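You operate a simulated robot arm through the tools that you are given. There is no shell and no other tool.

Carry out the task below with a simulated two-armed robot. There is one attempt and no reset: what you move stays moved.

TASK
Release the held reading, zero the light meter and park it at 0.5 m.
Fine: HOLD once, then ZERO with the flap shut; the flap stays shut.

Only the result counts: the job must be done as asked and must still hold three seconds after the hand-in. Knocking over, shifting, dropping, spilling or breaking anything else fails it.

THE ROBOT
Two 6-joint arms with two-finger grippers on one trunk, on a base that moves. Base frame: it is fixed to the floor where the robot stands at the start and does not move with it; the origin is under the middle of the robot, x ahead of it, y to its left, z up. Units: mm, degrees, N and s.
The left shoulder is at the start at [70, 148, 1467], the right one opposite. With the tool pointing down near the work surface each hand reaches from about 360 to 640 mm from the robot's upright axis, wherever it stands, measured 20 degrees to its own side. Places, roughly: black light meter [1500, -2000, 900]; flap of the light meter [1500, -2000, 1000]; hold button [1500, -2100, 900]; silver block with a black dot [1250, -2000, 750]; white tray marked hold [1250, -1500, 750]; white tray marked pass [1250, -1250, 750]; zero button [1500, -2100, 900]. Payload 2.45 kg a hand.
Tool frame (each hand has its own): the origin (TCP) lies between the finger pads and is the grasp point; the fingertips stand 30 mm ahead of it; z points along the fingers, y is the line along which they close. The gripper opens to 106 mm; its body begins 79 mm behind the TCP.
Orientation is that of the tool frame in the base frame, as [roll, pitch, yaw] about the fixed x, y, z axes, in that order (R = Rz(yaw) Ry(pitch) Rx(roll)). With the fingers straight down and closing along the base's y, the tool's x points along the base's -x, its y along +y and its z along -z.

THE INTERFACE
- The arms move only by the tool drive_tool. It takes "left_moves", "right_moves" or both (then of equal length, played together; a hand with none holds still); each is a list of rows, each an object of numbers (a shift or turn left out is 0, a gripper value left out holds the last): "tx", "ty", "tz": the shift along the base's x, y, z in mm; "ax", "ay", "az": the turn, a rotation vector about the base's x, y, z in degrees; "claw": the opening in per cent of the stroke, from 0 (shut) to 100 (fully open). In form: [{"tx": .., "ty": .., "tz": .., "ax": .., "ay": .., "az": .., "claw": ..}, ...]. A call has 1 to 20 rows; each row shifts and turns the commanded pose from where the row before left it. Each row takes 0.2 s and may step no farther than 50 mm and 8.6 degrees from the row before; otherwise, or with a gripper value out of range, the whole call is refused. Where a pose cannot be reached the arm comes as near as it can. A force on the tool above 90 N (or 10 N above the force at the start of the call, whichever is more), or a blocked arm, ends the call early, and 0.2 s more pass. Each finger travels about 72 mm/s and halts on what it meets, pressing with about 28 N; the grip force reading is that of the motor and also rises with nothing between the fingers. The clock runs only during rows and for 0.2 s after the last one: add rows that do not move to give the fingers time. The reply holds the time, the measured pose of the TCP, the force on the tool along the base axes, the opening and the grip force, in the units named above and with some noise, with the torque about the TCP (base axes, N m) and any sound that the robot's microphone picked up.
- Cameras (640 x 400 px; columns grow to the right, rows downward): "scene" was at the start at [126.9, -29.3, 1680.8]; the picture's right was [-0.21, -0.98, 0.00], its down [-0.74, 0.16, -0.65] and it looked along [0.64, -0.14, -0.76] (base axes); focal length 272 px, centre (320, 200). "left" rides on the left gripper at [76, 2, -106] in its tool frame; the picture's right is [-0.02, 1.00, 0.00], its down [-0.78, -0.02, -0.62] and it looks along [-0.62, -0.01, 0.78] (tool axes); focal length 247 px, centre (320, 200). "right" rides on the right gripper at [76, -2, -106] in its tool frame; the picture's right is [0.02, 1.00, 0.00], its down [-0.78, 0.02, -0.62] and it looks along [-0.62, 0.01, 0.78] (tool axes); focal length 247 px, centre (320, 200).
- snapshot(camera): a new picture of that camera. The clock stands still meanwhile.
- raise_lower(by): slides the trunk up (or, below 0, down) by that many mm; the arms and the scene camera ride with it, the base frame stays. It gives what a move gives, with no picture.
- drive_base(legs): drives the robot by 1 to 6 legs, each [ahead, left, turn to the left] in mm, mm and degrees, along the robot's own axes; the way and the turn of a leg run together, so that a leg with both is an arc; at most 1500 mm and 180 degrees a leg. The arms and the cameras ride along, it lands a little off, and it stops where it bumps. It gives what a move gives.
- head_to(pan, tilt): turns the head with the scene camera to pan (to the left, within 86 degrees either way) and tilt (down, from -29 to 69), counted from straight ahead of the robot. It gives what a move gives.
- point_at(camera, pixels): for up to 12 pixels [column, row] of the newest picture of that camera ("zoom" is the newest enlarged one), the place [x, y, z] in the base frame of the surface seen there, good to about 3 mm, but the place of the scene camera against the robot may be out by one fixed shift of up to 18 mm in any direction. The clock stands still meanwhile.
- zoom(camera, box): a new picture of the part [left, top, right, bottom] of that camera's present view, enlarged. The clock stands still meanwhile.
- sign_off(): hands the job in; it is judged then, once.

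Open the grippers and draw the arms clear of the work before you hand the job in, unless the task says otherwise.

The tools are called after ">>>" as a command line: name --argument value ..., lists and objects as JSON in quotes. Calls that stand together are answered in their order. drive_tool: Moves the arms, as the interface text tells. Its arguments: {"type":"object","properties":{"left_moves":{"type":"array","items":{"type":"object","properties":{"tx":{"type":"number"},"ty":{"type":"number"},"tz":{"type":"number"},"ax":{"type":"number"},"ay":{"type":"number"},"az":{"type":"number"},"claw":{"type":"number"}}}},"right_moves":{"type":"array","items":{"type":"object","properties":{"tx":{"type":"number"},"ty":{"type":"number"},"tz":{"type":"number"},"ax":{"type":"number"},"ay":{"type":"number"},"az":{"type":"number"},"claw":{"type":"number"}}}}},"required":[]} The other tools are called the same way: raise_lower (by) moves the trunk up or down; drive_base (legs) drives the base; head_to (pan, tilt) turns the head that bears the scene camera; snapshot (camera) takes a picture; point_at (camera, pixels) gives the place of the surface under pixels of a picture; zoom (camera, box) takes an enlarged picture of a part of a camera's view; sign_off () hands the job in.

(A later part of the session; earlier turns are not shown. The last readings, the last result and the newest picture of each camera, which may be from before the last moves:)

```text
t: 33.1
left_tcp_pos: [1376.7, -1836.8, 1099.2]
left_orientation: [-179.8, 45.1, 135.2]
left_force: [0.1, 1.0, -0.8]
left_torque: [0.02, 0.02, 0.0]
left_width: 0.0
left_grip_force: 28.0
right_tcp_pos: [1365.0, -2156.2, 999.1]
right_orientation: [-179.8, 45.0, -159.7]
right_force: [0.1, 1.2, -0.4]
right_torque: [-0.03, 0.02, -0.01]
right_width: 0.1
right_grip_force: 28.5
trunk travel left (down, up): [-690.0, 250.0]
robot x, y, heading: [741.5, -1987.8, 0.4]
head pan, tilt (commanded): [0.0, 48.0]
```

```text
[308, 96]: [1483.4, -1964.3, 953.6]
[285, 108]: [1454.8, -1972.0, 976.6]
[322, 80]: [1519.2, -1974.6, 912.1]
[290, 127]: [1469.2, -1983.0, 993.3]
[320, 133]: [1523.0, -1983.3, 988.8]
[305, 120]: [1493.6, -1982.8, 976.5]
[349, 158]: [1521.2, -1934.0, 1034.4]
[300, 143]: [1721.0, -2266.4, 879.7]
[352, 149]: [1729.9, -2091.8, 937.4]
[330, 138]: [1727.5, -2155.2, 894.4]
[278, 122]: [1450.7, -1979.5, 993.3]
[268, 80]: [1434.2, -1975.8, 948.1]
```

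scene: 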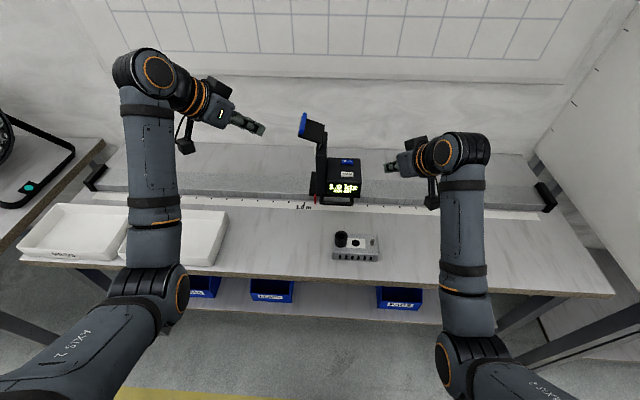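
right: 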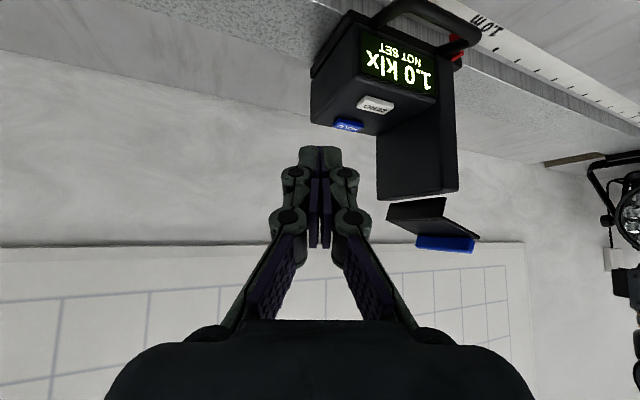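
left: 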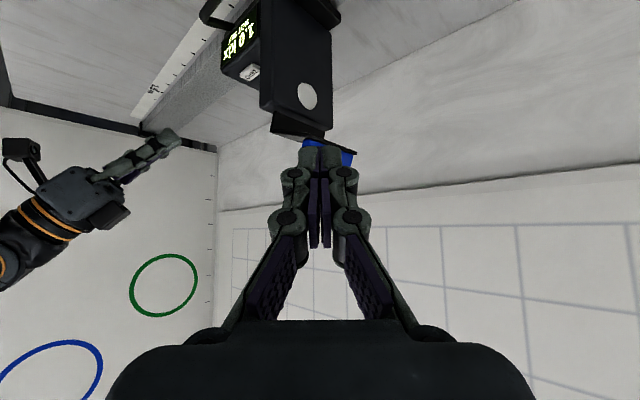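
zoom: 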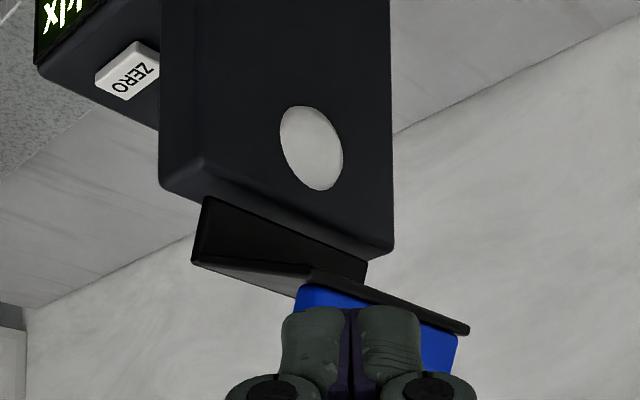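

The flap looks L-shaped: an upright strip near y≈-1983 on the head's top edge, and a plate reaching out to y≈-1928 with the blue grip on top (z≈1044). I bring the left fingertips above the grip, about 28 mm over it.

>>> drive_tool --left_moves '[{"tx": 32, "ty": -30}, {"tx": 33, "ty": -30}, {"tx": 32, "ty": -29}, {}]'

>>> snapshot --camera "left"

>>> zoom --camera "scene" --box '[220, 70, 400, 210]'

>>> zoom --camera "right" --box '[360, 100, 520, 300]'

```text
t: 34.1
left_tcp_pos: [1474.0, -1925.2, 1099.4]
left_orientation: [-179.8, 44.9, 135.3]
left_force: [0.1, -0.7, -0.3]
left_torque: [-0.01, 0.02, 0.02]
left_width: 0.1
left_grip_force: 28.2
right_tcp_pos: [1363.2, -2156.3, 999.1]
right_orientation: [-179.9, 45.0, -159.7]
right_force: [-0.1, -0.5, 0.2]
right_torque: [0.01, -0.02, -0.02]
right_width: 0.0
right_grip_force: 28.2
trunk travel left (down, up): [-690.0, 250.0]
robot x, y, heading: [742.2, -1982.6, 0.3]
head pan, tilt (commanded): [0.0, 48.0]
```

```text
taken
```

left: 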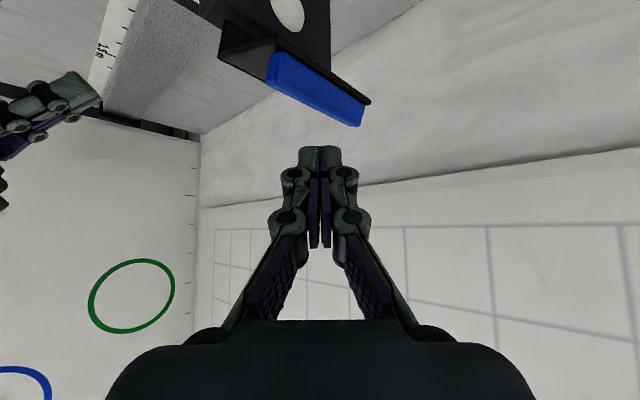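

```text
2.86 times, centred on (310, 140) of scene
```

zoom: 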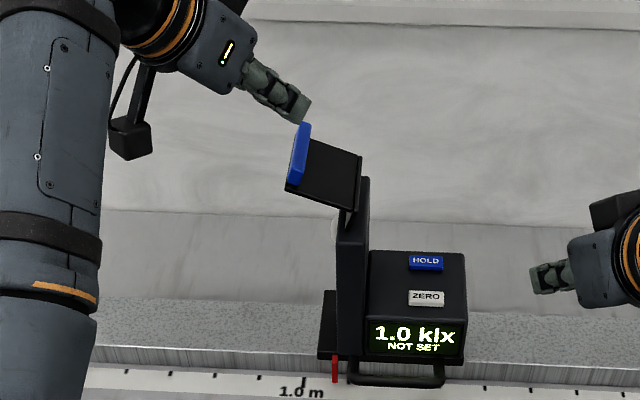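

```text
2.00 times, centred on (440, 200) of right
```

zoom: 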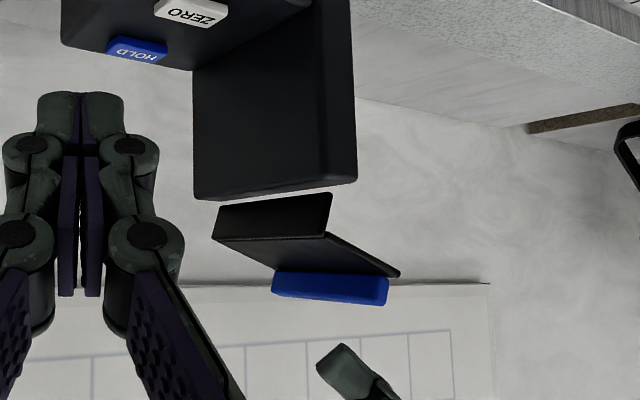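

The fingertip (scene zoom (300,110)) is right above the blue grip. I measure the grip in the left camera to check alignment before going down.

>>> point_at --camera "left" --pixels '[[275, 65], [320, 92], [357, 120], [365, 105], [320, 80], [250, 55], [230, 40], [300, 65], [310, 149], [333, 149]]'

```text
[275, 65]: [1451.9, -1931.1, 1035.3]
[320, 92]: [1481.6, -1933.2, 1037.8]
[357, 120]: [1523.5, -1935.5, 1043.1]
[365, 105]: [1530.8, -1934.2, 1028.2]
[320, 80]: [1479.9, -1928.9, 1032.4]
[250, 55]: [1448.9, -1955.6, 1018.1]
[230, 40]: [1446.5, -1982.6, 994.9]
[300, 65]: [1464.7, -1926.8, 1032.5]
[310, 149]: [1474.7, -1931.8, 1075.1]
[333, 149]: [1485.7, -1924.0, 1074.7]
```

Grip top is at about (1485,-1936,1043); the tip is directly above. I lower the left hand slowly, 40 mm, to begin swinging the flap down.

>>> drive_tool --left_moves '[{"tz": -10}, {"tz": -8}, {"tz": -5}, {"tz": -5}, {"tz": -4}, {"tz": -4}, {"tz": -4}, {}]'

>>> zoom --camera "scene" --box '[220, 70, 400, 210]'

>>> zoom --camera "right" --box '[360, 100, 520, 300]'

```text
t: 35.9
left_tcp_pos: [1473.8, -1927.4, 1059.2]
left_orientation: [-179.7, 44.9, 135.3]
left_force: [-0.7, -0.1, -0.4]
left_torque: [-0.01, -0.02, 0.05]
left_width: 0.0
left_grip_force: 28.8
right_tcp_pos: [1363.7, -2157.5, 998.0]
right_orientation: [-179.8, 44.9, -159.8]
right_force: [-0.3, 0.0, -0.4]
right_torque: [0.03, 0.03, 0.0]
right_width: 0.0
right_grip_force: 28.2
trunk travel left (down, up): [-690.0, 250.0]
robot x, y, heading: [741.5, -1989.8, 0.3]
head pan, tilt (commanded): [0.0, 48.0]
```

```text
2.86 times, centred on (310, 140) of scene
```

zoom: 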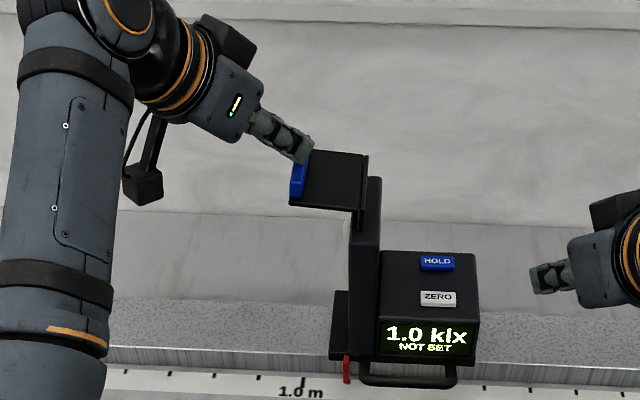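

```text
2.00 times, centred on (440, 200) of right
```

zoom: 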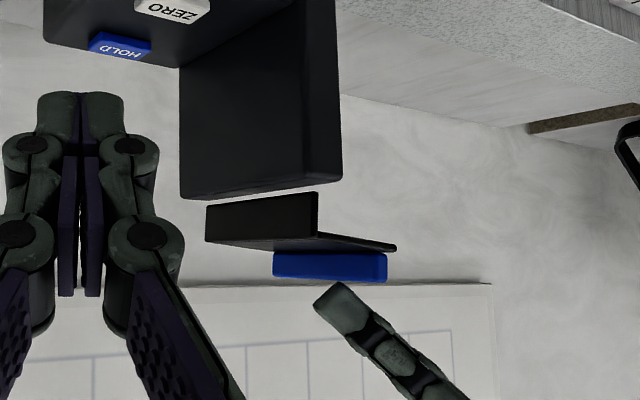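

The flap is swinging: the plate is now nearly level and the carriage has slid a few mm. I keep lowering, another 36 mm in small steps.

>>> drive_tool --left_moves '[{"tz": -4}, {"tz": -4}, {"tz": -4}, {"tz": -4}, {"tz": -4}, {"tz": -4}, {"tz": -4}, {"tz": -4}, {"tz": -4}, {}]'

>>> zoom --camera "scene" --box '[220, 70, 400, 210]'

>>> zoom --camera "right" --box '[360, 100, 520, 300]'

>>> snapshot --camera "left"

```text
t: 38.1
left_tcp_pos: [1473.7, -1926.3, 1023.4]
left_orientation: [-179.6, 45.1, 135.3]
left_force: [-0.3, 0.1, 0.0]
left_torque: [-0.01, -0.03, -0.02]
left_width: 0.2
left_grip_force: 28.5
right_tcp_pos: [1364.8, -2157.7, 998.3]
right_orientation: [-179.9, 44.9, -159.7]
right_force: [0.8, 0.1, -0.1]
right_torque: [0.0, 0.0, -0.02]
right_width: 0.2
right_grip_force: 28.7
trunk travel left (down, up): [-690.0, 250.0]
robot x, y, heading: [739.7, -1984.2, 0.2]
head pan, tilt (commanded): [0.0, 48.0]
```

```text
2.86 times, centred on (310, 140) of scene
```

zoom: 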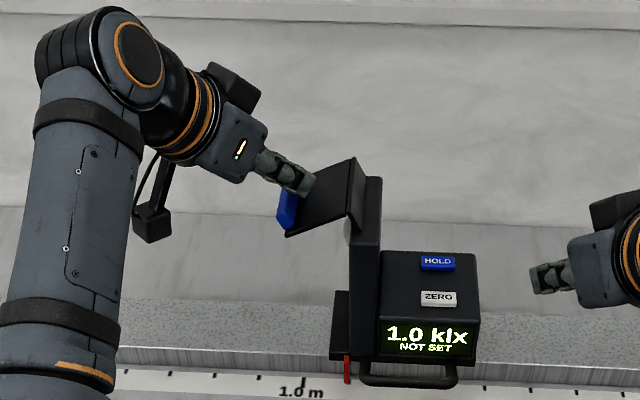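

```text
2.00 times, centred on (440, 200) of right
```

zoom: 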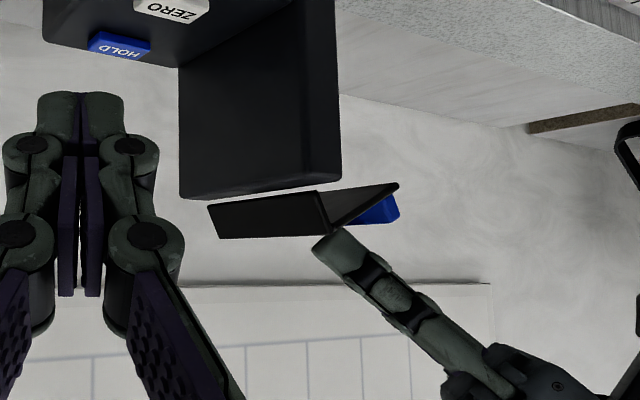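

```text
taken
```

left: 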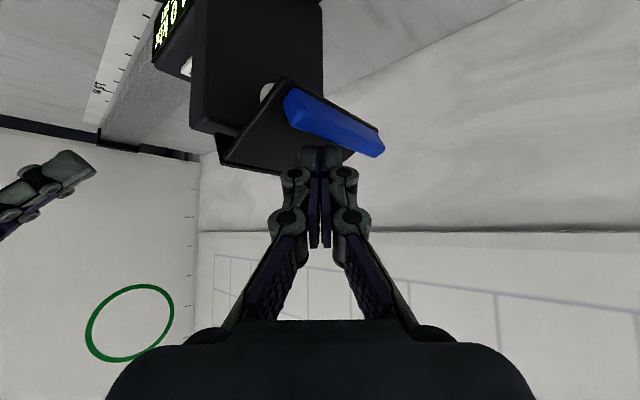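

The L-shaped flap is about halfway down, with the fingertip now on its plate inside the blue grip. I continue down.

>>> drive_tool --left_moves '[{"tz": -4}, {"tz": -4}, {"tz": -4}, {"tz": -4}, {"tz": -4}, {"tz": -4}, {"tz": -4}, {"tz": -4}, {}]'

>>> zoom --camera "scene" --box '[220, 70, 400, 210]'

>>> zoom --camera "right" --box '[360, 100, 520, 300]'

>>> snapshot --camera "left"

```text
t: 40.1
left_tcp_pos: [1472.9, -1925.7, 991.1]
left_orientation: [-179.7, 45.0, 135.3]
left_force: [0.2, -0.4, -0.3]
left_torque: [0.01, 0.02, 0.01]
left_width: 0.1
left_grip_force: 28.7
right_tcp_pos: [1363.0, -2156.9, 998.5]
right_orientation: [-179.7, 45.0, -159.6]
right_force: [0.2, -0.2, 0.3]
right_torque: [0.0, -0.01, -0.03]
right_width: 0.0
right_grip_force: 28.0
trunk travel left (down, up): [-690.0, 250.0]
robot x, y, heading: [739.9, -1986.2, 0.2]
head pan, tilt (commanded): [0.0, 48.0]
```

```text
2.86 times, centred on (310, 140) of scene
```

zoom: 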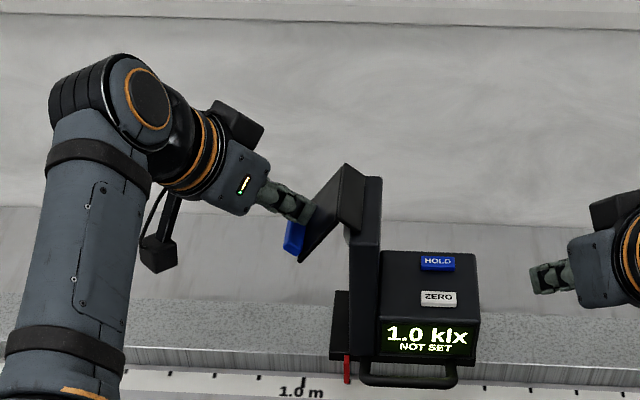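

```text
2.00 times, centred on (440, 200) of right
```

zoom: 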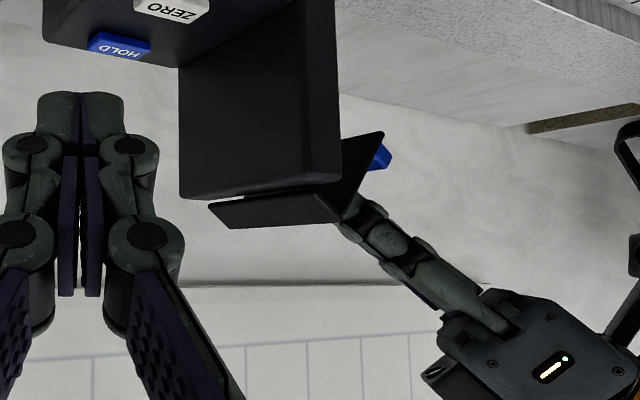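

```text
taken
```

left: 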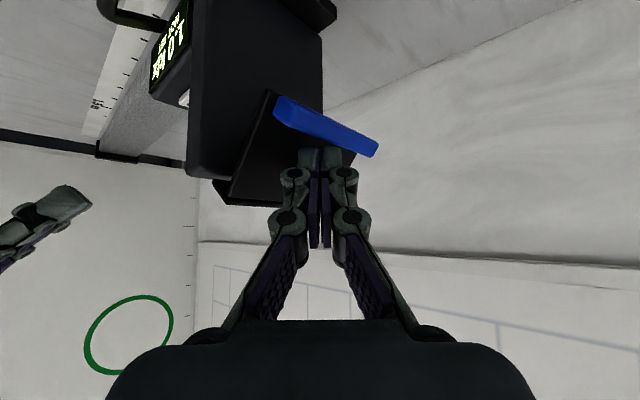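

The flap is about two thirds down. I keep going with a small inward (-y) part.

>>> drive_tool --left_moves '[{"tz": -4, "ty": -1}, {"tz": -4, "ty": -1}, {"tz": -4, "ty": -1}, {"tz": -4, "ty": -1}, {"tz": -3, "ty": -2}, {"tz": -3, "ty": -2}, {}]'

>>> zoom --camera "scene" --box '[220, 70, 400, 210]'

>>> zoom --camera "right" --box '[360, 100, 520, 300]'

>>> snapshot --camera "left"

```text
t: 41.7
left_tcp_pos: [1472.8, -1933.6, 969.6]
left_orientation: [-179.7, 45.0, 135.3]
left_force: [0.5, -0.2, 0.0]
left_torque: [0.03, -0.03, 0.0]
left_width: 0.0
left_grip_force: 28.2
right_tcp_pos: [1363.1, -2158.2, 998.5]
right_orientation: [-179.7, 45.0, -159.7]
right_force: [-0.1, 0.3, -0.6]
right_torque: [0.01, 0.0, 0.02]
right_width: 0.1
right_grip_force: 29.0
trunk travel left (down, up): [-690.0, 250.0]
robot x, y, heading: [741.9, -1986.4, 0.3]
head pan, tilt (commanded): [0.0, 48.0]
```

```text
2.86 times, centred on (310, 140) of scene
```

zoom: 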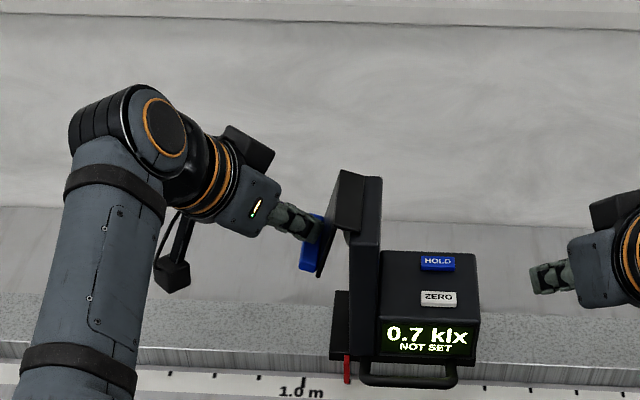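

```text
2.00 times, centred on (440, 200) of right
```

zoom: 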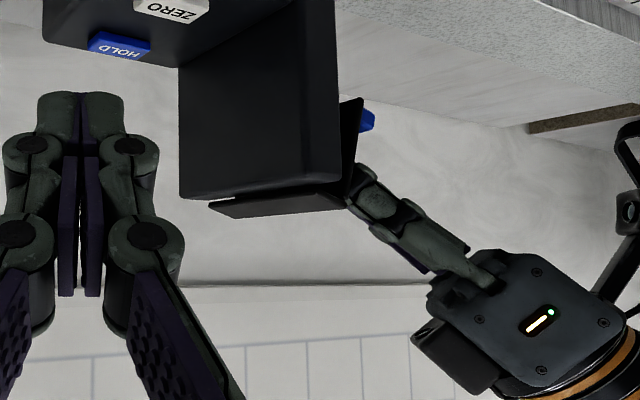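

```text
taken
```

left: 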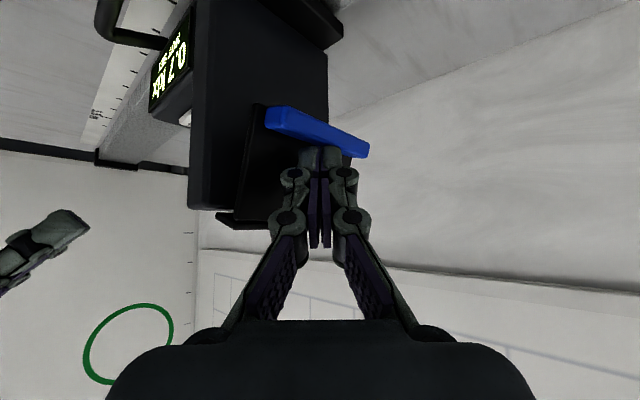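

The display fell to 0.7 klx and the plate is nearly upright. I now push mostly in -y to shut it.

>>> drive_tool --left_moves '[{"ty": -3, "tz": -1}, {"ty": -3, "tz": -1}, {"ty": -3, "tz": -1}, {"ty": -2}, {"ty": -2}, {}]'

>>> zoom --camera "scene" --box '[220, 70, 400, 210]'

>>> zoom --camera "right" --box '[360, 100, 520, 300]'

```text
t: 43.1
left_tcp_pos: [1474.7, -1946.3, 967.1]
left_orientation: [-179.7, 45.0, 135.3]
left_force: [-0.2, 2.2, -0.4]
left_torque: [0.02, -0.01, -0.02]
left_width: 0.0
left_grip_force: 28.7
right_tcp_pos: [1363.3, -2157.6, 999.5]
right_orientation: [-179.8, 45.0, -159.7]
right_force: [0.3, -0.7, -0.2]
right_torque: [-0.02, -0.01, 0.0]
right_width: 0.0
right_grip_force: 29.0
trunk travel left (down, up): [-690.0, 250.0]
robot x, y, heading: [739.4, -1987.1, 0.2]
head pan, tilt (commanded): [0.0, 48.0]
```

```text
2.86 times, centred on (310, 140) of scene
```

zoom: 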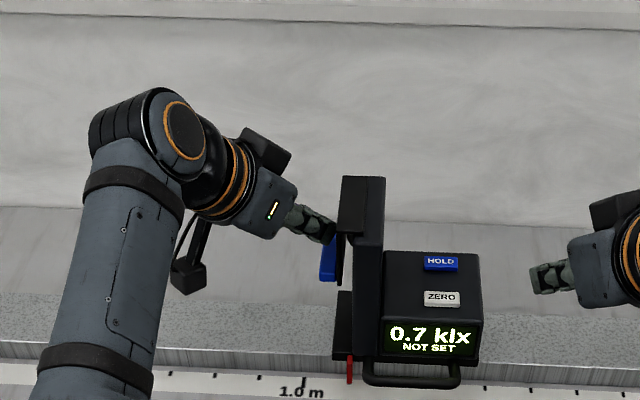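

```text
2.00 times, centred on (440, 200) of right
```

zoom: 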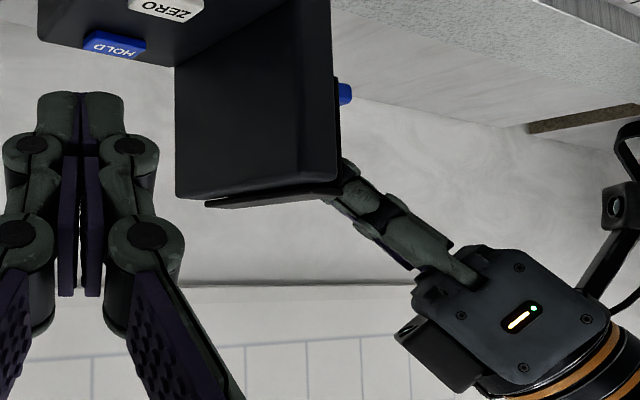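

A reaction of 2.2 N shows the flap is meeting its stop. I push a little more and then inspect from the left camera.

>>> drive_tool --left_moves '[{"ty": -2}, {"ty": -2}, {"ty": -2}, {}]'

>>> zoom --camera "scene" --box '[270, 110, 400, 210]'

>>> zoom --camera "right" --box '[360, 100, 520, 300]'

>>> snapshot --camera "left"

```text
t: 44.1
left_tcp_pos: [1474.8, -1952.2, 967.0]
left_orientation: [-179.6, 44.9, 135.3]
left_force: [-1.6, 2.6, -0.7]
left_torque: [0.0, 0.03, 0.03]
left_width: 0.0
left_grip_force: 28.5
right_tcp_pos: [1363.2, -2156.9, 998.8]
right_orientation: [-179.9, 45.0, -159.8]
right_force: [1.2, 1.0, -0.1]
right_torque: [-0.02, 0.02, 0.0]
right_width: 0.2
right_grip_force: 28.2
trunk travel left (down, up): [-690.0, 250.0]
robot x, y, heading: [739.9, -1985.8, 0.2]
head pan, tilt (commanded): [0.0, 48.0]
```

```text
4.00 times, centred on (335, 160) of scene
```

zoom: 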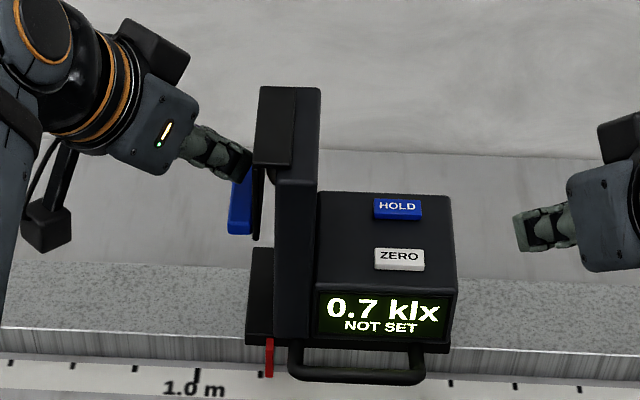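

```text
2.00 times, centred on (440, 200) of right
```

zoom: 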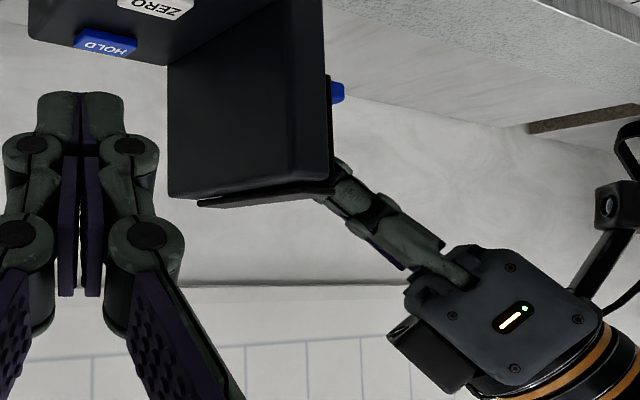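

```text
taken
```

left: 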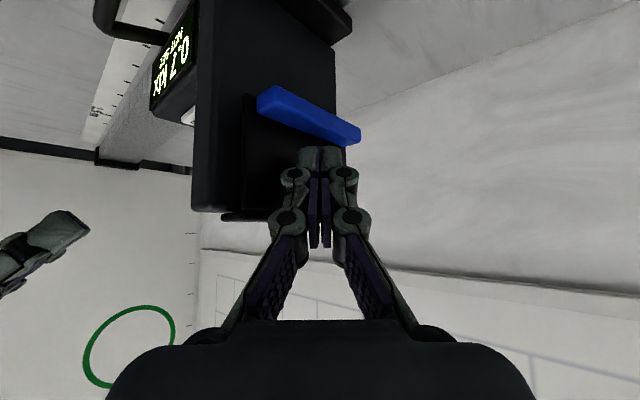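

The flap lies shut (short arm flat on the head top, blue grip at the bottom) and the carriage has begun to slide at ~2.6 N. I draw the left finger out and up, away from the grip.

>>> drive_tool --left_moves '[{"ty": 2, "tz": 1}, {"ty": 4, "tz": 4, "tx": -2}, {"ty": 8, "tz": 10, "tx": -6}, {"ty": 15, "tz": 20, "tx": -14}, {"ty": 25, "tz": 25, "tx": -15}, {"ty": 35, "tz": 15, "tx": -15}, {"ty": 40, "tx": -15}, {"ty": 40, "tx": -15}, {}]'

>>> snapshot --camera "left"

>>> zoom --camera "scene" --box '[270, 110, 400, 210]'

>>> zoom --camera "right" --box '[360, 100, 520, 300]'

```text
t: 46.1
left_tcp_pos: [1390.0, -1787.4, 1042.1]
left_orientation: [-179.8, 44.9, 135.4]
left_force: [0.3, -0.7, -0.2]
left_torque: [0.01, 0.0, 0.0]
left_width: 0.0
left_grip_force: 28.4
right_tcp_pos: [1365.0, -2157.3, 997.9]
right_orientation: [-180.0, 45.0, -159.9]
right_force: [-0.3, 0.1, -0.5]
right_torque: [0.01, -0.01, -0.02]
right_width: 0.2
right_grip_force: 28.7
trunk travel left (down, up): [-690.0, 250.0]
robot x, y, heading: [739.3, -1985.0, 0.2]
head pan, tilt (commanded): [0.0, 48.0]
```

```text
taken
```

left: 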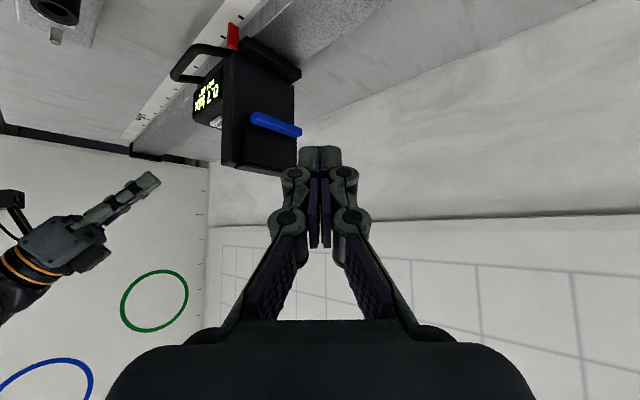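

```text
4.00 times, centred on (335, 160) of scene
```

zoom: 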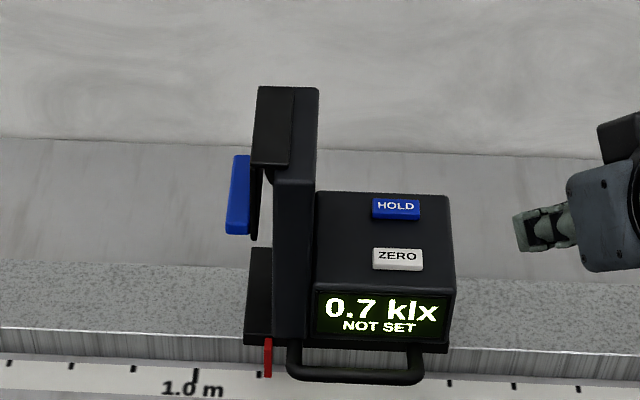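

```text
2.00 times, centred on (440, 200) of right
```

zoom: 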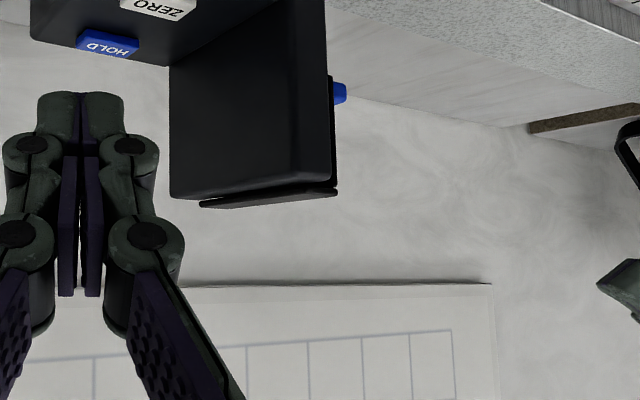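

The flap stays down with the hand away. I check the gap closely in the left camera before pressing ZERO.

>>> zoom --camera "left" --box '[180, 20, 320, 190]'

>>> zoom --camera "scene" --box '[315, 120, 355, 180]'

>>> snapshot --camera "right"

>>> point_at --camera "right" --pixels '[[439, 103], [425, 100], [453, 106], [414, 122], [440, 190], [520, 198], [532, 147], [525, 190], [490, 190]]'

```text
2.35 times, centred on (250, 105) of left
```

zoom: 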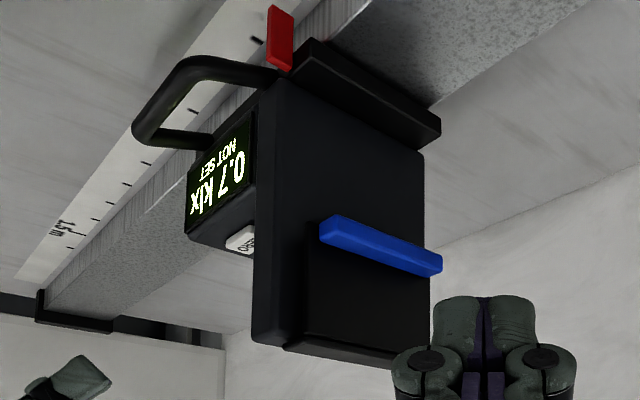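

```text
6.67 times, centred on (335, 150) of scene
```

zoom: 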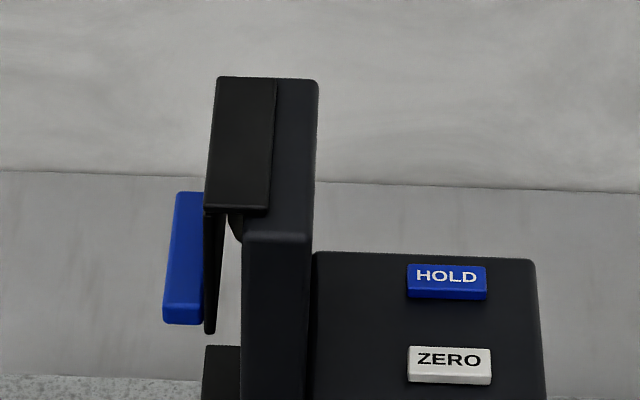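

```text
taken
```

right: 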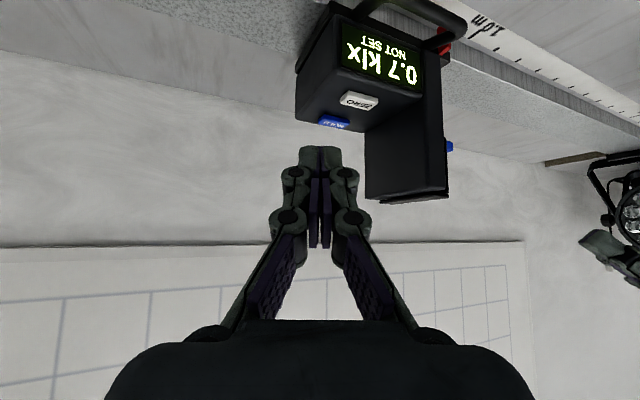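

```text
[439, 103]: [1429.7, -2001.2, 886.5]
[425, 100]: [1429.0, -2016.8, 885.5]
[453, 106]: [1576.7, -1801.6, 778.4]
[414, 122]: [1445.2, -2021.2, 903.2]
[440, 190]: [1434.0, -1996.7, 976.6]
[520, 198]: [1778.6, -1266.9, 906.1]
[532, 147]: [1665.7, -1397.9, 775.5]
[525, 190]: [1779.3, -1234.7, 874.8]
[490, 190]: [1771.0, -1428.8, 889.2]
```

The flap is shut flat against the head. The ZERO button is at (359,101) in the right camera; I measure it anew since the carriage has slid.

>>> point_at --camera "right" --pixels '[[359, 101], [348, 98], [370, 105], [335, 123], [325, 120], [345, 127], [445, 42], [472, 50]]'

```text
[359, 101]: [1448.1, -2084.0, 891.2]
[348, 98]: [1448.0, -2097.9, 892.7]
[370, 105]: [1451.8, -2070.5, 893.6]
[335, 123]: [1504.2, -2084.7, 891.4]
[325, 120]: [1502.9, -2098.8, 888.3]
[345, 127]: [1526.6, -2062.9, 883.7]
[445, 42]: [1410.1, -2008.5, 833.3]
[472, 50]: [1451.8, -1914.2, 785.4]
```

ZERO's centre is now at about (1450,-2085,892). I move the right fingertips over it and down to about 8 mm above.

>>> drive_tool --right_moves '[{"tx": 25, "ty": 23, "tz": -12}, {"tx": 25, "ty": 23, "tz": -14}, {"tx": 25, "ty": 22, "tz": -14}, {"tz": -10}, {"tz": -10}, {"tz": -9}, {}]'

>>> zoom --camera "right" --box '[240, 20, 480, 185]'

>>> zoom --camera "scene" --box '[300, 110, 400, 210]'

```text
t: 47.7
left_tcp_pos: [1389.2, -1786.9, 1042.2]
left_orientation: [-179.8, 45.0, 135.3]
left_force: [0.0, -0.2, 0.3]
left_torque: [0.03, 0.02, -0.01]
left_width: 0.0
left_grip_force: 28.6
right_tcp_pos: [1439.6, -2089.4, 928.6]
right_orientation: [-179.7, 45.0, -159.7]
right_force: [1.1, 0.5, 0.6]
right_torque: [0.0, -0.01, -0.01]
right_width: 0.0
right_grip_force: 28.8
trunk travel left (down, up): [-690.0, 250.0]
robot x, y, heading: [740.7, -1982.9, 0.3]
head pan, tilt (commanded): [0.0, 48.0]
```

```text
2.42 times, centred on (360, 102) of right
```

zoom: 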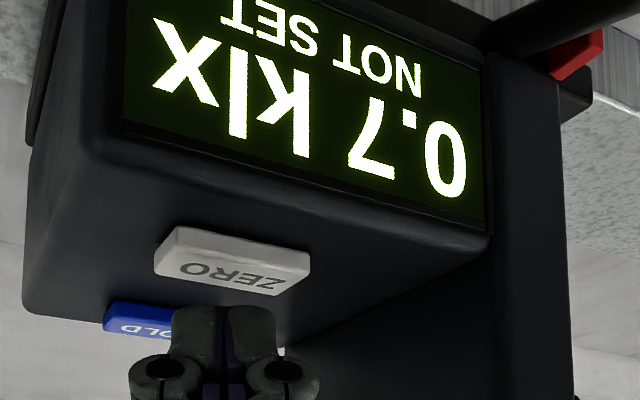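

```text
4.00 times, centred on (350, 160) of scene
```

zoom: 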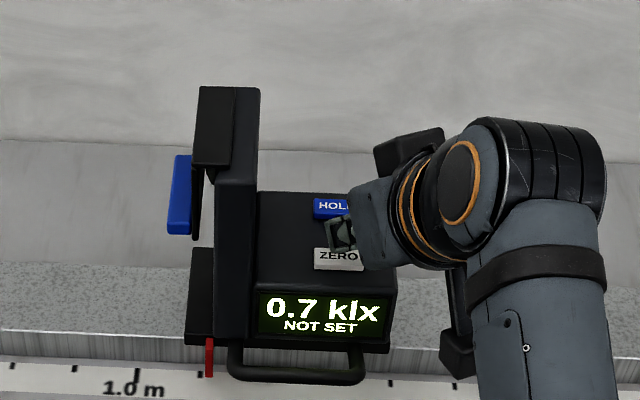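

The tip is just above ZERO and clear of HOLD. I step down gently until the click.

>>> drive_tool --right_moves '[{"tz": -4}, {"tz": -3}, {}]'

>>> drive_tool --right_moves '[{"tz": -2}, {}]'

>>> zoom --camera "scene" --box '[300, 110, 400, 210]'

```text
t: 48.5
left_tcp_pos: [1390.3, -1787.0, 1041.8]
left_orientation: [-179.7, 45.0, 135.3]
left_force: [-0.6, -0.1, -0.2]
left_torque: [-0.01, -0.02, -0.03]
left_width: 0.2
left_grip_force: 28.9
right_tcp_pos: [1440.2, -2090.3, 920.0]
right_orientation: [-179.8, 45.0, -159.8]
right_force: [-0.9, -0.7, -0.3]
right_torque: [-0.01, 0.0, -0.03]
right_width: 0.0
right_grip_force: 28.1
trunk travel left (down, up): [-690.0, 250.0]
robot x, y, heading: [739.6, -1985.5, 0.2]
head pan, tilt (commanded): [0.0, 48.0]
```

```text
t: 49.1
left_tcp_pos: [1390.3, -1786.9, 1041.6]
left_orientation: [-179.7, 45.0, 135.3]
left_force: [-0.5, 0.2, 0.2]
left_torque: [0.04, 0.01, -0.02]
left_width: 0.0
left_grip_force: 28.8
right_tcp_pos: [1438.3, -2090.5, 919.0]
right_orientation: [-179.9, 45.0, -159.6]
right_force: [0.1, 0.4, 1.5]
right_torque: [0.0, -0.01, 0.03]
right_width: 6.1
right_grip_force: 28.4
trunk travel left (down, up): [-690.0, 250.0]
robot x, y, heading: [742.2, -1985.8, 0.4]
head pan, tilt (commanded): [0.0, 48.0]
```

```text
4.00 times, centred on (350, 160) of scene
```

zoom: 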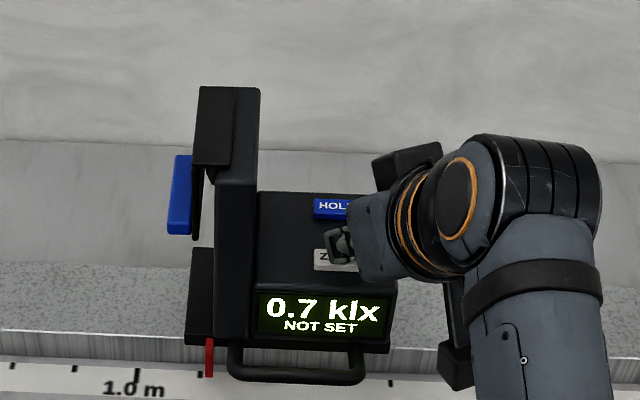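

Contact at 1.5 N on ZERO, no click yet; the display is unchanged. I go 2 mm further.

>>> drive_tool --right_moves '[{"tz": -2}, {}]'

>>> zoom --camera "scene" --box '[300, 110, 400, 210]'

```text
t: 49.7
left_tcp_pos: [1390.0, -1786.9, 1041.0]
left_orientation: [-179.8, 45.0, 135.4]
left_force: [0.2, 0.0, 0.1]
left_torque: [0.01, -0.01, -0.02]
left_width: 0.3
left_grip_force: 28.1
right_tcp_pos: [1439.2, -2090.4, 916.8]
right_orientation: [-179.8, 45.0, -159.6]
right_force: [-1.5, 1.1, 2.2]
right_torque: [-0.01, 0.0, 0.02]
right_width: 5.8
right_grip_force: 28.3
trunk travel left (down, up): [-690.0, 250.0]
robot x, y, heading: [738.9, -1985.1, 0.3]
head pan, tilt (commanded): [0.0, 48.0]
heard: click
```

```text
4.00 times, centred on (350, 160) of scene
```

zoom: 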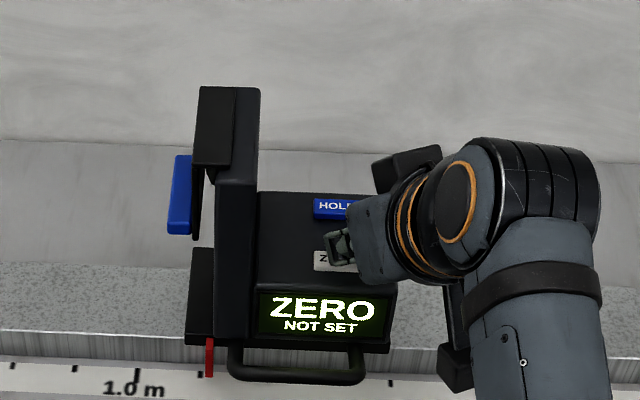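

A click, and the display shows "ZERO / NOT SET". I hold still briefly to see whether the zeroing finishes.

>>> drive_tool --right_moves '[{}, {}, {}]'

>>> zoom --camera "scene" --box '[300, 110, 400, 210]'

```text
t: 50.5
left_tcp_pos: [1389.9, -1786.3, 1042.0]
left_orientation: [-179.8, 45.0, 135.3]
left_force: [-0.3, 0.5, -0.7]
left_torque: [0.01, 0.02, 0.0]
left_width: 0.0
left_grip_force: 28.5
right_tcp_pos: [1439.5, -2090.2, 915.8]
right_orientation: [-179.8, 44.9, -159.7]
right_force: [-0.2, 1.0, 2.7]
right_torque: [0.03, 0.02, 0.01]
right_width: 5.9
right_grip_force: 28.5
trunk travel left (down, up): [-690.0, 250.0]
robot x, y, heading: [739.8, -1985.4, 0.3]
head pan, tilt (commanded): [0.0, 48.0]
```

```text
4.00 times, centred on (350, 160) of scene
```

zoom: 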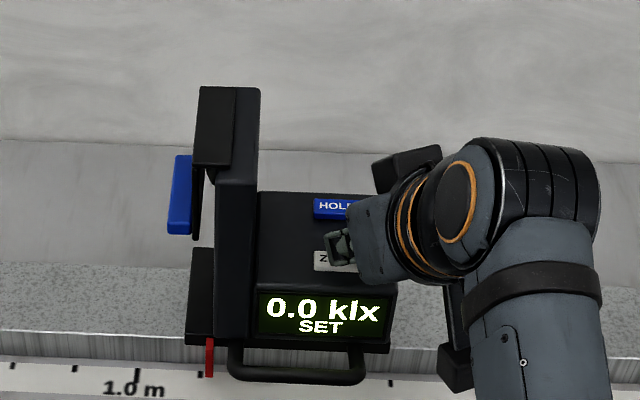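

The display reads "0.0 klx SET": zeroing is done with the flap shut. I lift the right hand straight up off ZERO, then back off high.

>>> drive_tool --right_moves '[{"tz": 15}, {"tz": 30}, {"tz": 40}, {"tz": 40}, {"tx": -30, "tz": 30}, {"tx": -40, "tz": 20}, {"tx": -40}, {}]' --left_moves '[{"tz": 10}, {"tz": 10}, {"tz": 10}, {"tz": 10, "ty": 10}, {"tz": 10, "tx": -20, "ty": 20}, {"tz": 10, "tx": -30, "ty": 20}, {"tx": -30, "ty": 10}, {}]'

>>> snapshot --camera "scene"

>>> zoom --camera "scene" --box '[280, 110, 400, 210]'

```text
t: 52.3
left_tcp_pos: [1311.5, -1725.5, 1104.0]
left_orientation: [-179.7, 44.8, 135.4]
left_force: [0.6, -0.3, 0.5]
left_torque: [0.02, -0.01, 0.0]
left_width: 0.2
left_grip_force: 28.7
right_tcp_pos: [1335.0, -2100.3, 1096.6]
right_orientation: [-177.8, 45.5, -159.1]
right_force: [0.3, -0.1, -0.1]
right_torque: [0.02, 0.03, 0.02]
right_width: 0.0
right_grip_force: 28.2
trunk travel left (down, up): [-690.0, 250.0]
robot x, y, heading: [738.2, -1984.2, 0.4]
head pan, tilt (commanded): [0.0, 48.0]
```

```text
taken
```

scene: 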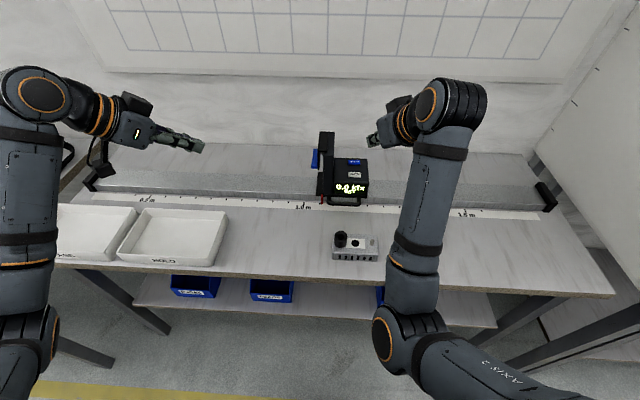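

```text
4.00 times, centred on (340, 160) of scene
```

zoom: 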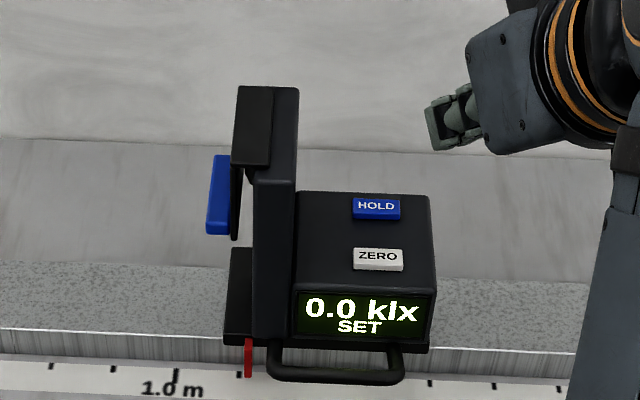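

Display still "0.0 klx SET", and both hands are high and clear. I drive the base 285 mm to the left so the right arm can push the meter the whole way to 0.5 m.

>>> drive_base --legs '[[0, 285, 0]]'

>>> snapshot --camera "scene"

>>> snapshot --camera "right"

```text
t: 54.3
left_tcp_pos: [1310.1, -1448.7, 1104.4]
left_orientation: [-179.8, 45.0, 135.1]
left_force: [-0.2, -0.3, 0.8]
left_torque: [0.0, -0.01, 0.01]
left_width: 0.2
left_grip_force: 28.4
right_tcp_pos: [1333.5, -1825.0, 1091.1]
right_orientation: [-177.8, 45.1, -159.3]
right_force: [0.1, -0.1, 1.0]
right_torque: [0.01, -0.01, 0.02]
right_width: 0.2
right_grip_force: 28.6
trunk travel left (down, up): [-690.0, 250.0]
robot x, y, heading: [737.3, -1706.2, -0.1]
head pan, tilt (commanded): [0.0, 48.0]
```

```text
taken
```

scene: 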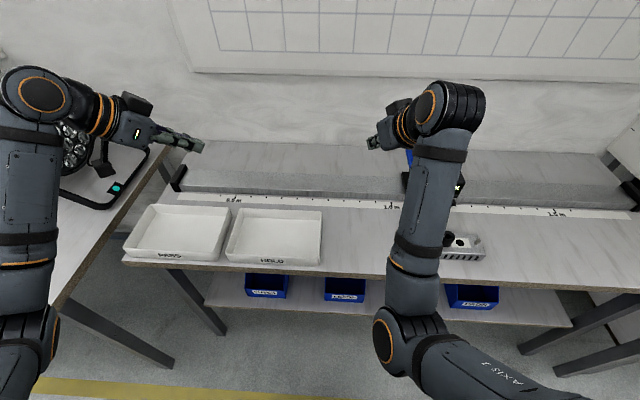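

```text
taken
```

right: 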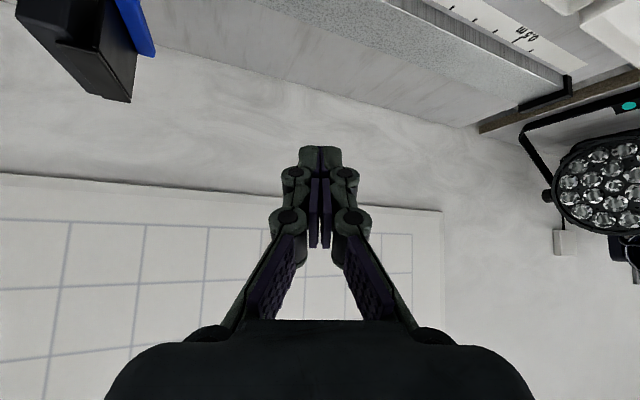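

The meter is now hidden behind the right forearm and its start lies far to my right; pushing in two stages is safer for reach. I drive back right about 190 mm, hands still high and in front of the meter.

>>> drive_base --legs '[[0, -190, 0]]'

```text
t: 55.8
left_tcp_pos: [1312.8, -1635.4, 1104.3]
left_orientation: [-179.7, 45.0, 135.0]
left_force: [0.2, -0.6, 0.0]
left_torque: [0.0, 0.03, 0.0]
left_width: 0.0
left_grip_force: 27.8
right_tcp_pos: [1331.4, -2013.3, 1091.1]
right_orientation: [-177.5, 45.0, -159.4]
right_force: [-0.1, 0.5, 0.7]
right_torque: [-0.01, -0.01, 0.01]
right_width: 0.0
right_grip_force: 28.0
trunk travel left (down, up): [-690.0, 250.0]
robot x, y, heading: [739.0, -1893.4, -0.3]
head pan, tilt (commanded): [0.0, 48.0]
```

Robot is at y≈-1893. I move the right hand to the -y side of the meter (y≈-2185), still high, then look.

>>> drive_tool --right_moves '[{"ty": -34}, {"ty": -34}, {"ty": -34}, {"ty": -34}, {"ty": -34}, {"tx": 10, "tz": -30}, {"tx": 10, "tz": -30}, {"tx": 10, "tz": -30}, {}]'

>>> snapshot --camera "right"

>>> snapshot --camera "scene"

```text
t: 57.8
left_tcp_pos: [1311.6, -1635.7, 1104.6]
left_orientation: [-179.7, 45.0, 135.0]
left_force: [-0.4, 1.2, -0.3]
left_torque: [0.0, 0.01, -0.01]
left_width: 0.1
left_grip_force: 28.5
right_tcp_pos: [1362.8, -2182.8, 1002.0]
right_orientation: [-177.5, 45.0, -159.4]
right_force: [0.7, 0.2, 0.2]
right_torque: [0.0, -0.01, -0.01]
right_width: 0.0
right_grip_force: 29.0
trunk travel left (down, up): [-690.0, 250.0]
robot x, y, heading: [740.2, -1891.1, -0.2]
head pan, tilt (commanded): [0.0, 48.0]
```

```text
taken
```

right: 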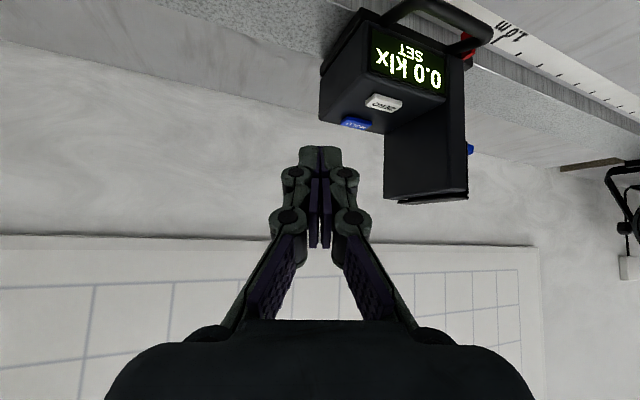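

```text
taken
```

scene: 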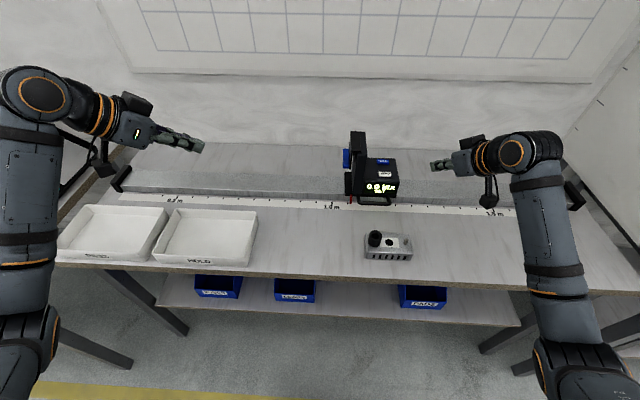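

Both are in view. I measure the housing's -y face in the right camera, near (338,75), and the button/pointer spots again.

>>> point_at --camera "right" --pixels '[[340, 70], [330, 95], [350, 40], [345, 85], [327, 115], [322, 75], [385, 103], [356, 123], [468, 45], [500, 30]]'

>>> zoom --camera "right" --box '[300, 0, 500, 210]'

```text
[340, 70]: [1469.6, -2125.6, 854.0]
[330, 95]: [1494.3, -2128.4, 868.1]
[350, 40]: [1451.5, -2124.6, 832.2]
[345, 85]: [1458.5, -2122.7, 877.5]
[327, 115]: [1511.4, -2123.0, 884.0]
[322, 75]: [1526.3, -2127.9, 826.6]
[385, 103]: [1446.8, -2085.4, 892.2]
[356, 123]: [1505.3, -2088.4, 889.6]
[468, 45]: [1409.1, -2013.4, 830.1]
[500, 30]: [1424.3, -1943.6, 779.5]
```

```text
1.90 times, centred on (400, 105) of right
```

zoom: 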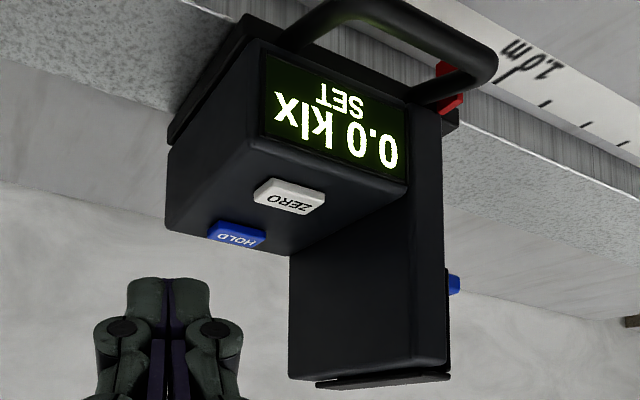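

The housing's -y face is at y≈-2125 (z 845–889). I lower the closed right fingers beside it, leaving about 12 mm of gap.

>>> drive_tool --right_moves '[{"tx": 24, "ty": 3, "tz": -18}, {"tx": 24, "ty": 3, "tz": -18}, {"tx": 24, "ty": 3, "tz": -18}, {"tx": 23, "ty": 3, "tz": -18}, {"ty": 3, "tz": -17}, {"ty": 3, "tz": -17}, {"ty": 4, "tz": -16}, {}]'

>>> snapshot --camera "right"

>>> zoom --camera "scene" --box '[310, 110, 470, 260]'

```text
t: 59.6
left_tcp_pos: [1312.0, -1636.1, 1104.3]
left_orientation: [-179.8, 44.9, 134.9]
left_force: [-0.7, 0.5, 0.5]
left_torque: [-0.01, -0.01, 0.01]
left_width: 0.0
left_grip_force: 29.3
right_tcp_pos: [1457.1, -2163.0, 878.0]
right_orientation: [-177.5, 45.0, -159.4]
right_force: [-0.1, -0.2, 0.4]
right_torque: [0.01, 0.01, 0.02]
right_width: 0.1
right_grip_force: 29.3
trunk travel left (down, up): [-690.0, 250.0]
robot x, y, heading: [739.2, -1890.8, -0.2]
head pan, tilt (commanded): [0.0, 48.0]
```

```text
taken
```

right: 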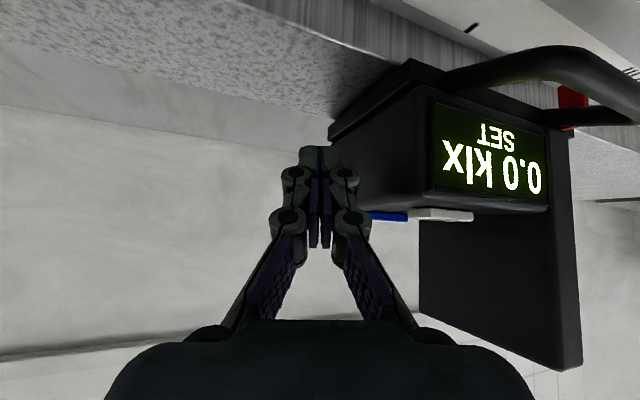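

```text
2.67 times, centred on (390, 185) of scene
```

zoom: 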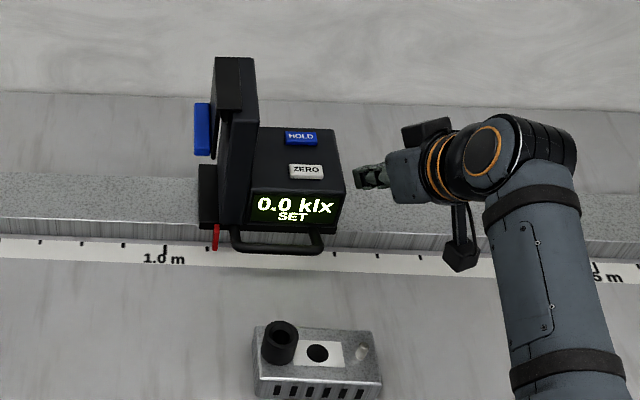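

The finger is beside the housing with a small gap. Before pushing, I check that the wrist camera pod (at about x 1337, z 899) will pass clear of the silver block and the tray rims.

>>> point_at --camera "zoom" --pixels '[[340, 332], [370, 334], [281, 325], [362, 348], [282, 345], [460, 262], [455, 225], [250, 310]]'

>>> snapshot --camera "scene"

>>> point_at --camera "scene" --pixels '[[175, 210], [255, 214], [250, 262], [160, 258], [70, 207], [163, 208]]'

```text
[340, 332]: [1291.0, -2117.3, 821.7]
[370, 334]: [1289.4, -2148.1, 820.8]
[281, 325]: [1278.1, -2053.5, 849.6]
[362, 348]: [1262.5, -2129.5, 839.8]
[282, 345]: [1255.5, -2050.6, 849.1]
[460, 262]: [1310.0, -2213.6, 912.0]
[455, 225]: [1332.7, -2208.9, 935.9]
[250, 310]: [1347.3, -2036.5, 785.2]
```

```text
taken
```

scene: 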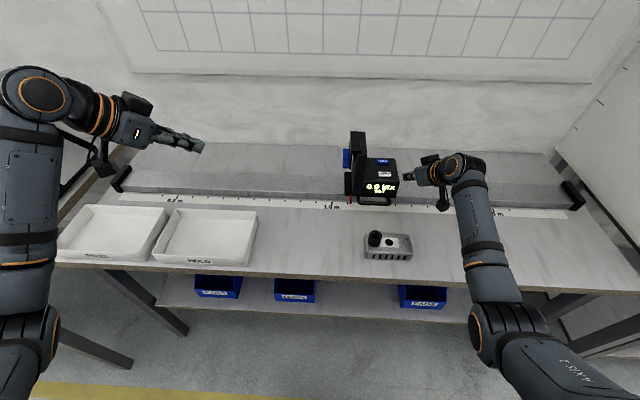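

```text
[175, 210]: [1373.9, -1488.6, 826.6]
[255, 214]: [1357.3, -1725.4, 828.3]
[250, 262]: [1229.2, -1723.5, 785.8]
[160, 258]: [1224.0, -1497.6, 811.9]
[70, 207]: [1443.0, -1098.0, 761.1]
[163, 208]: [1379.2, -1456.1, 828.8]
```

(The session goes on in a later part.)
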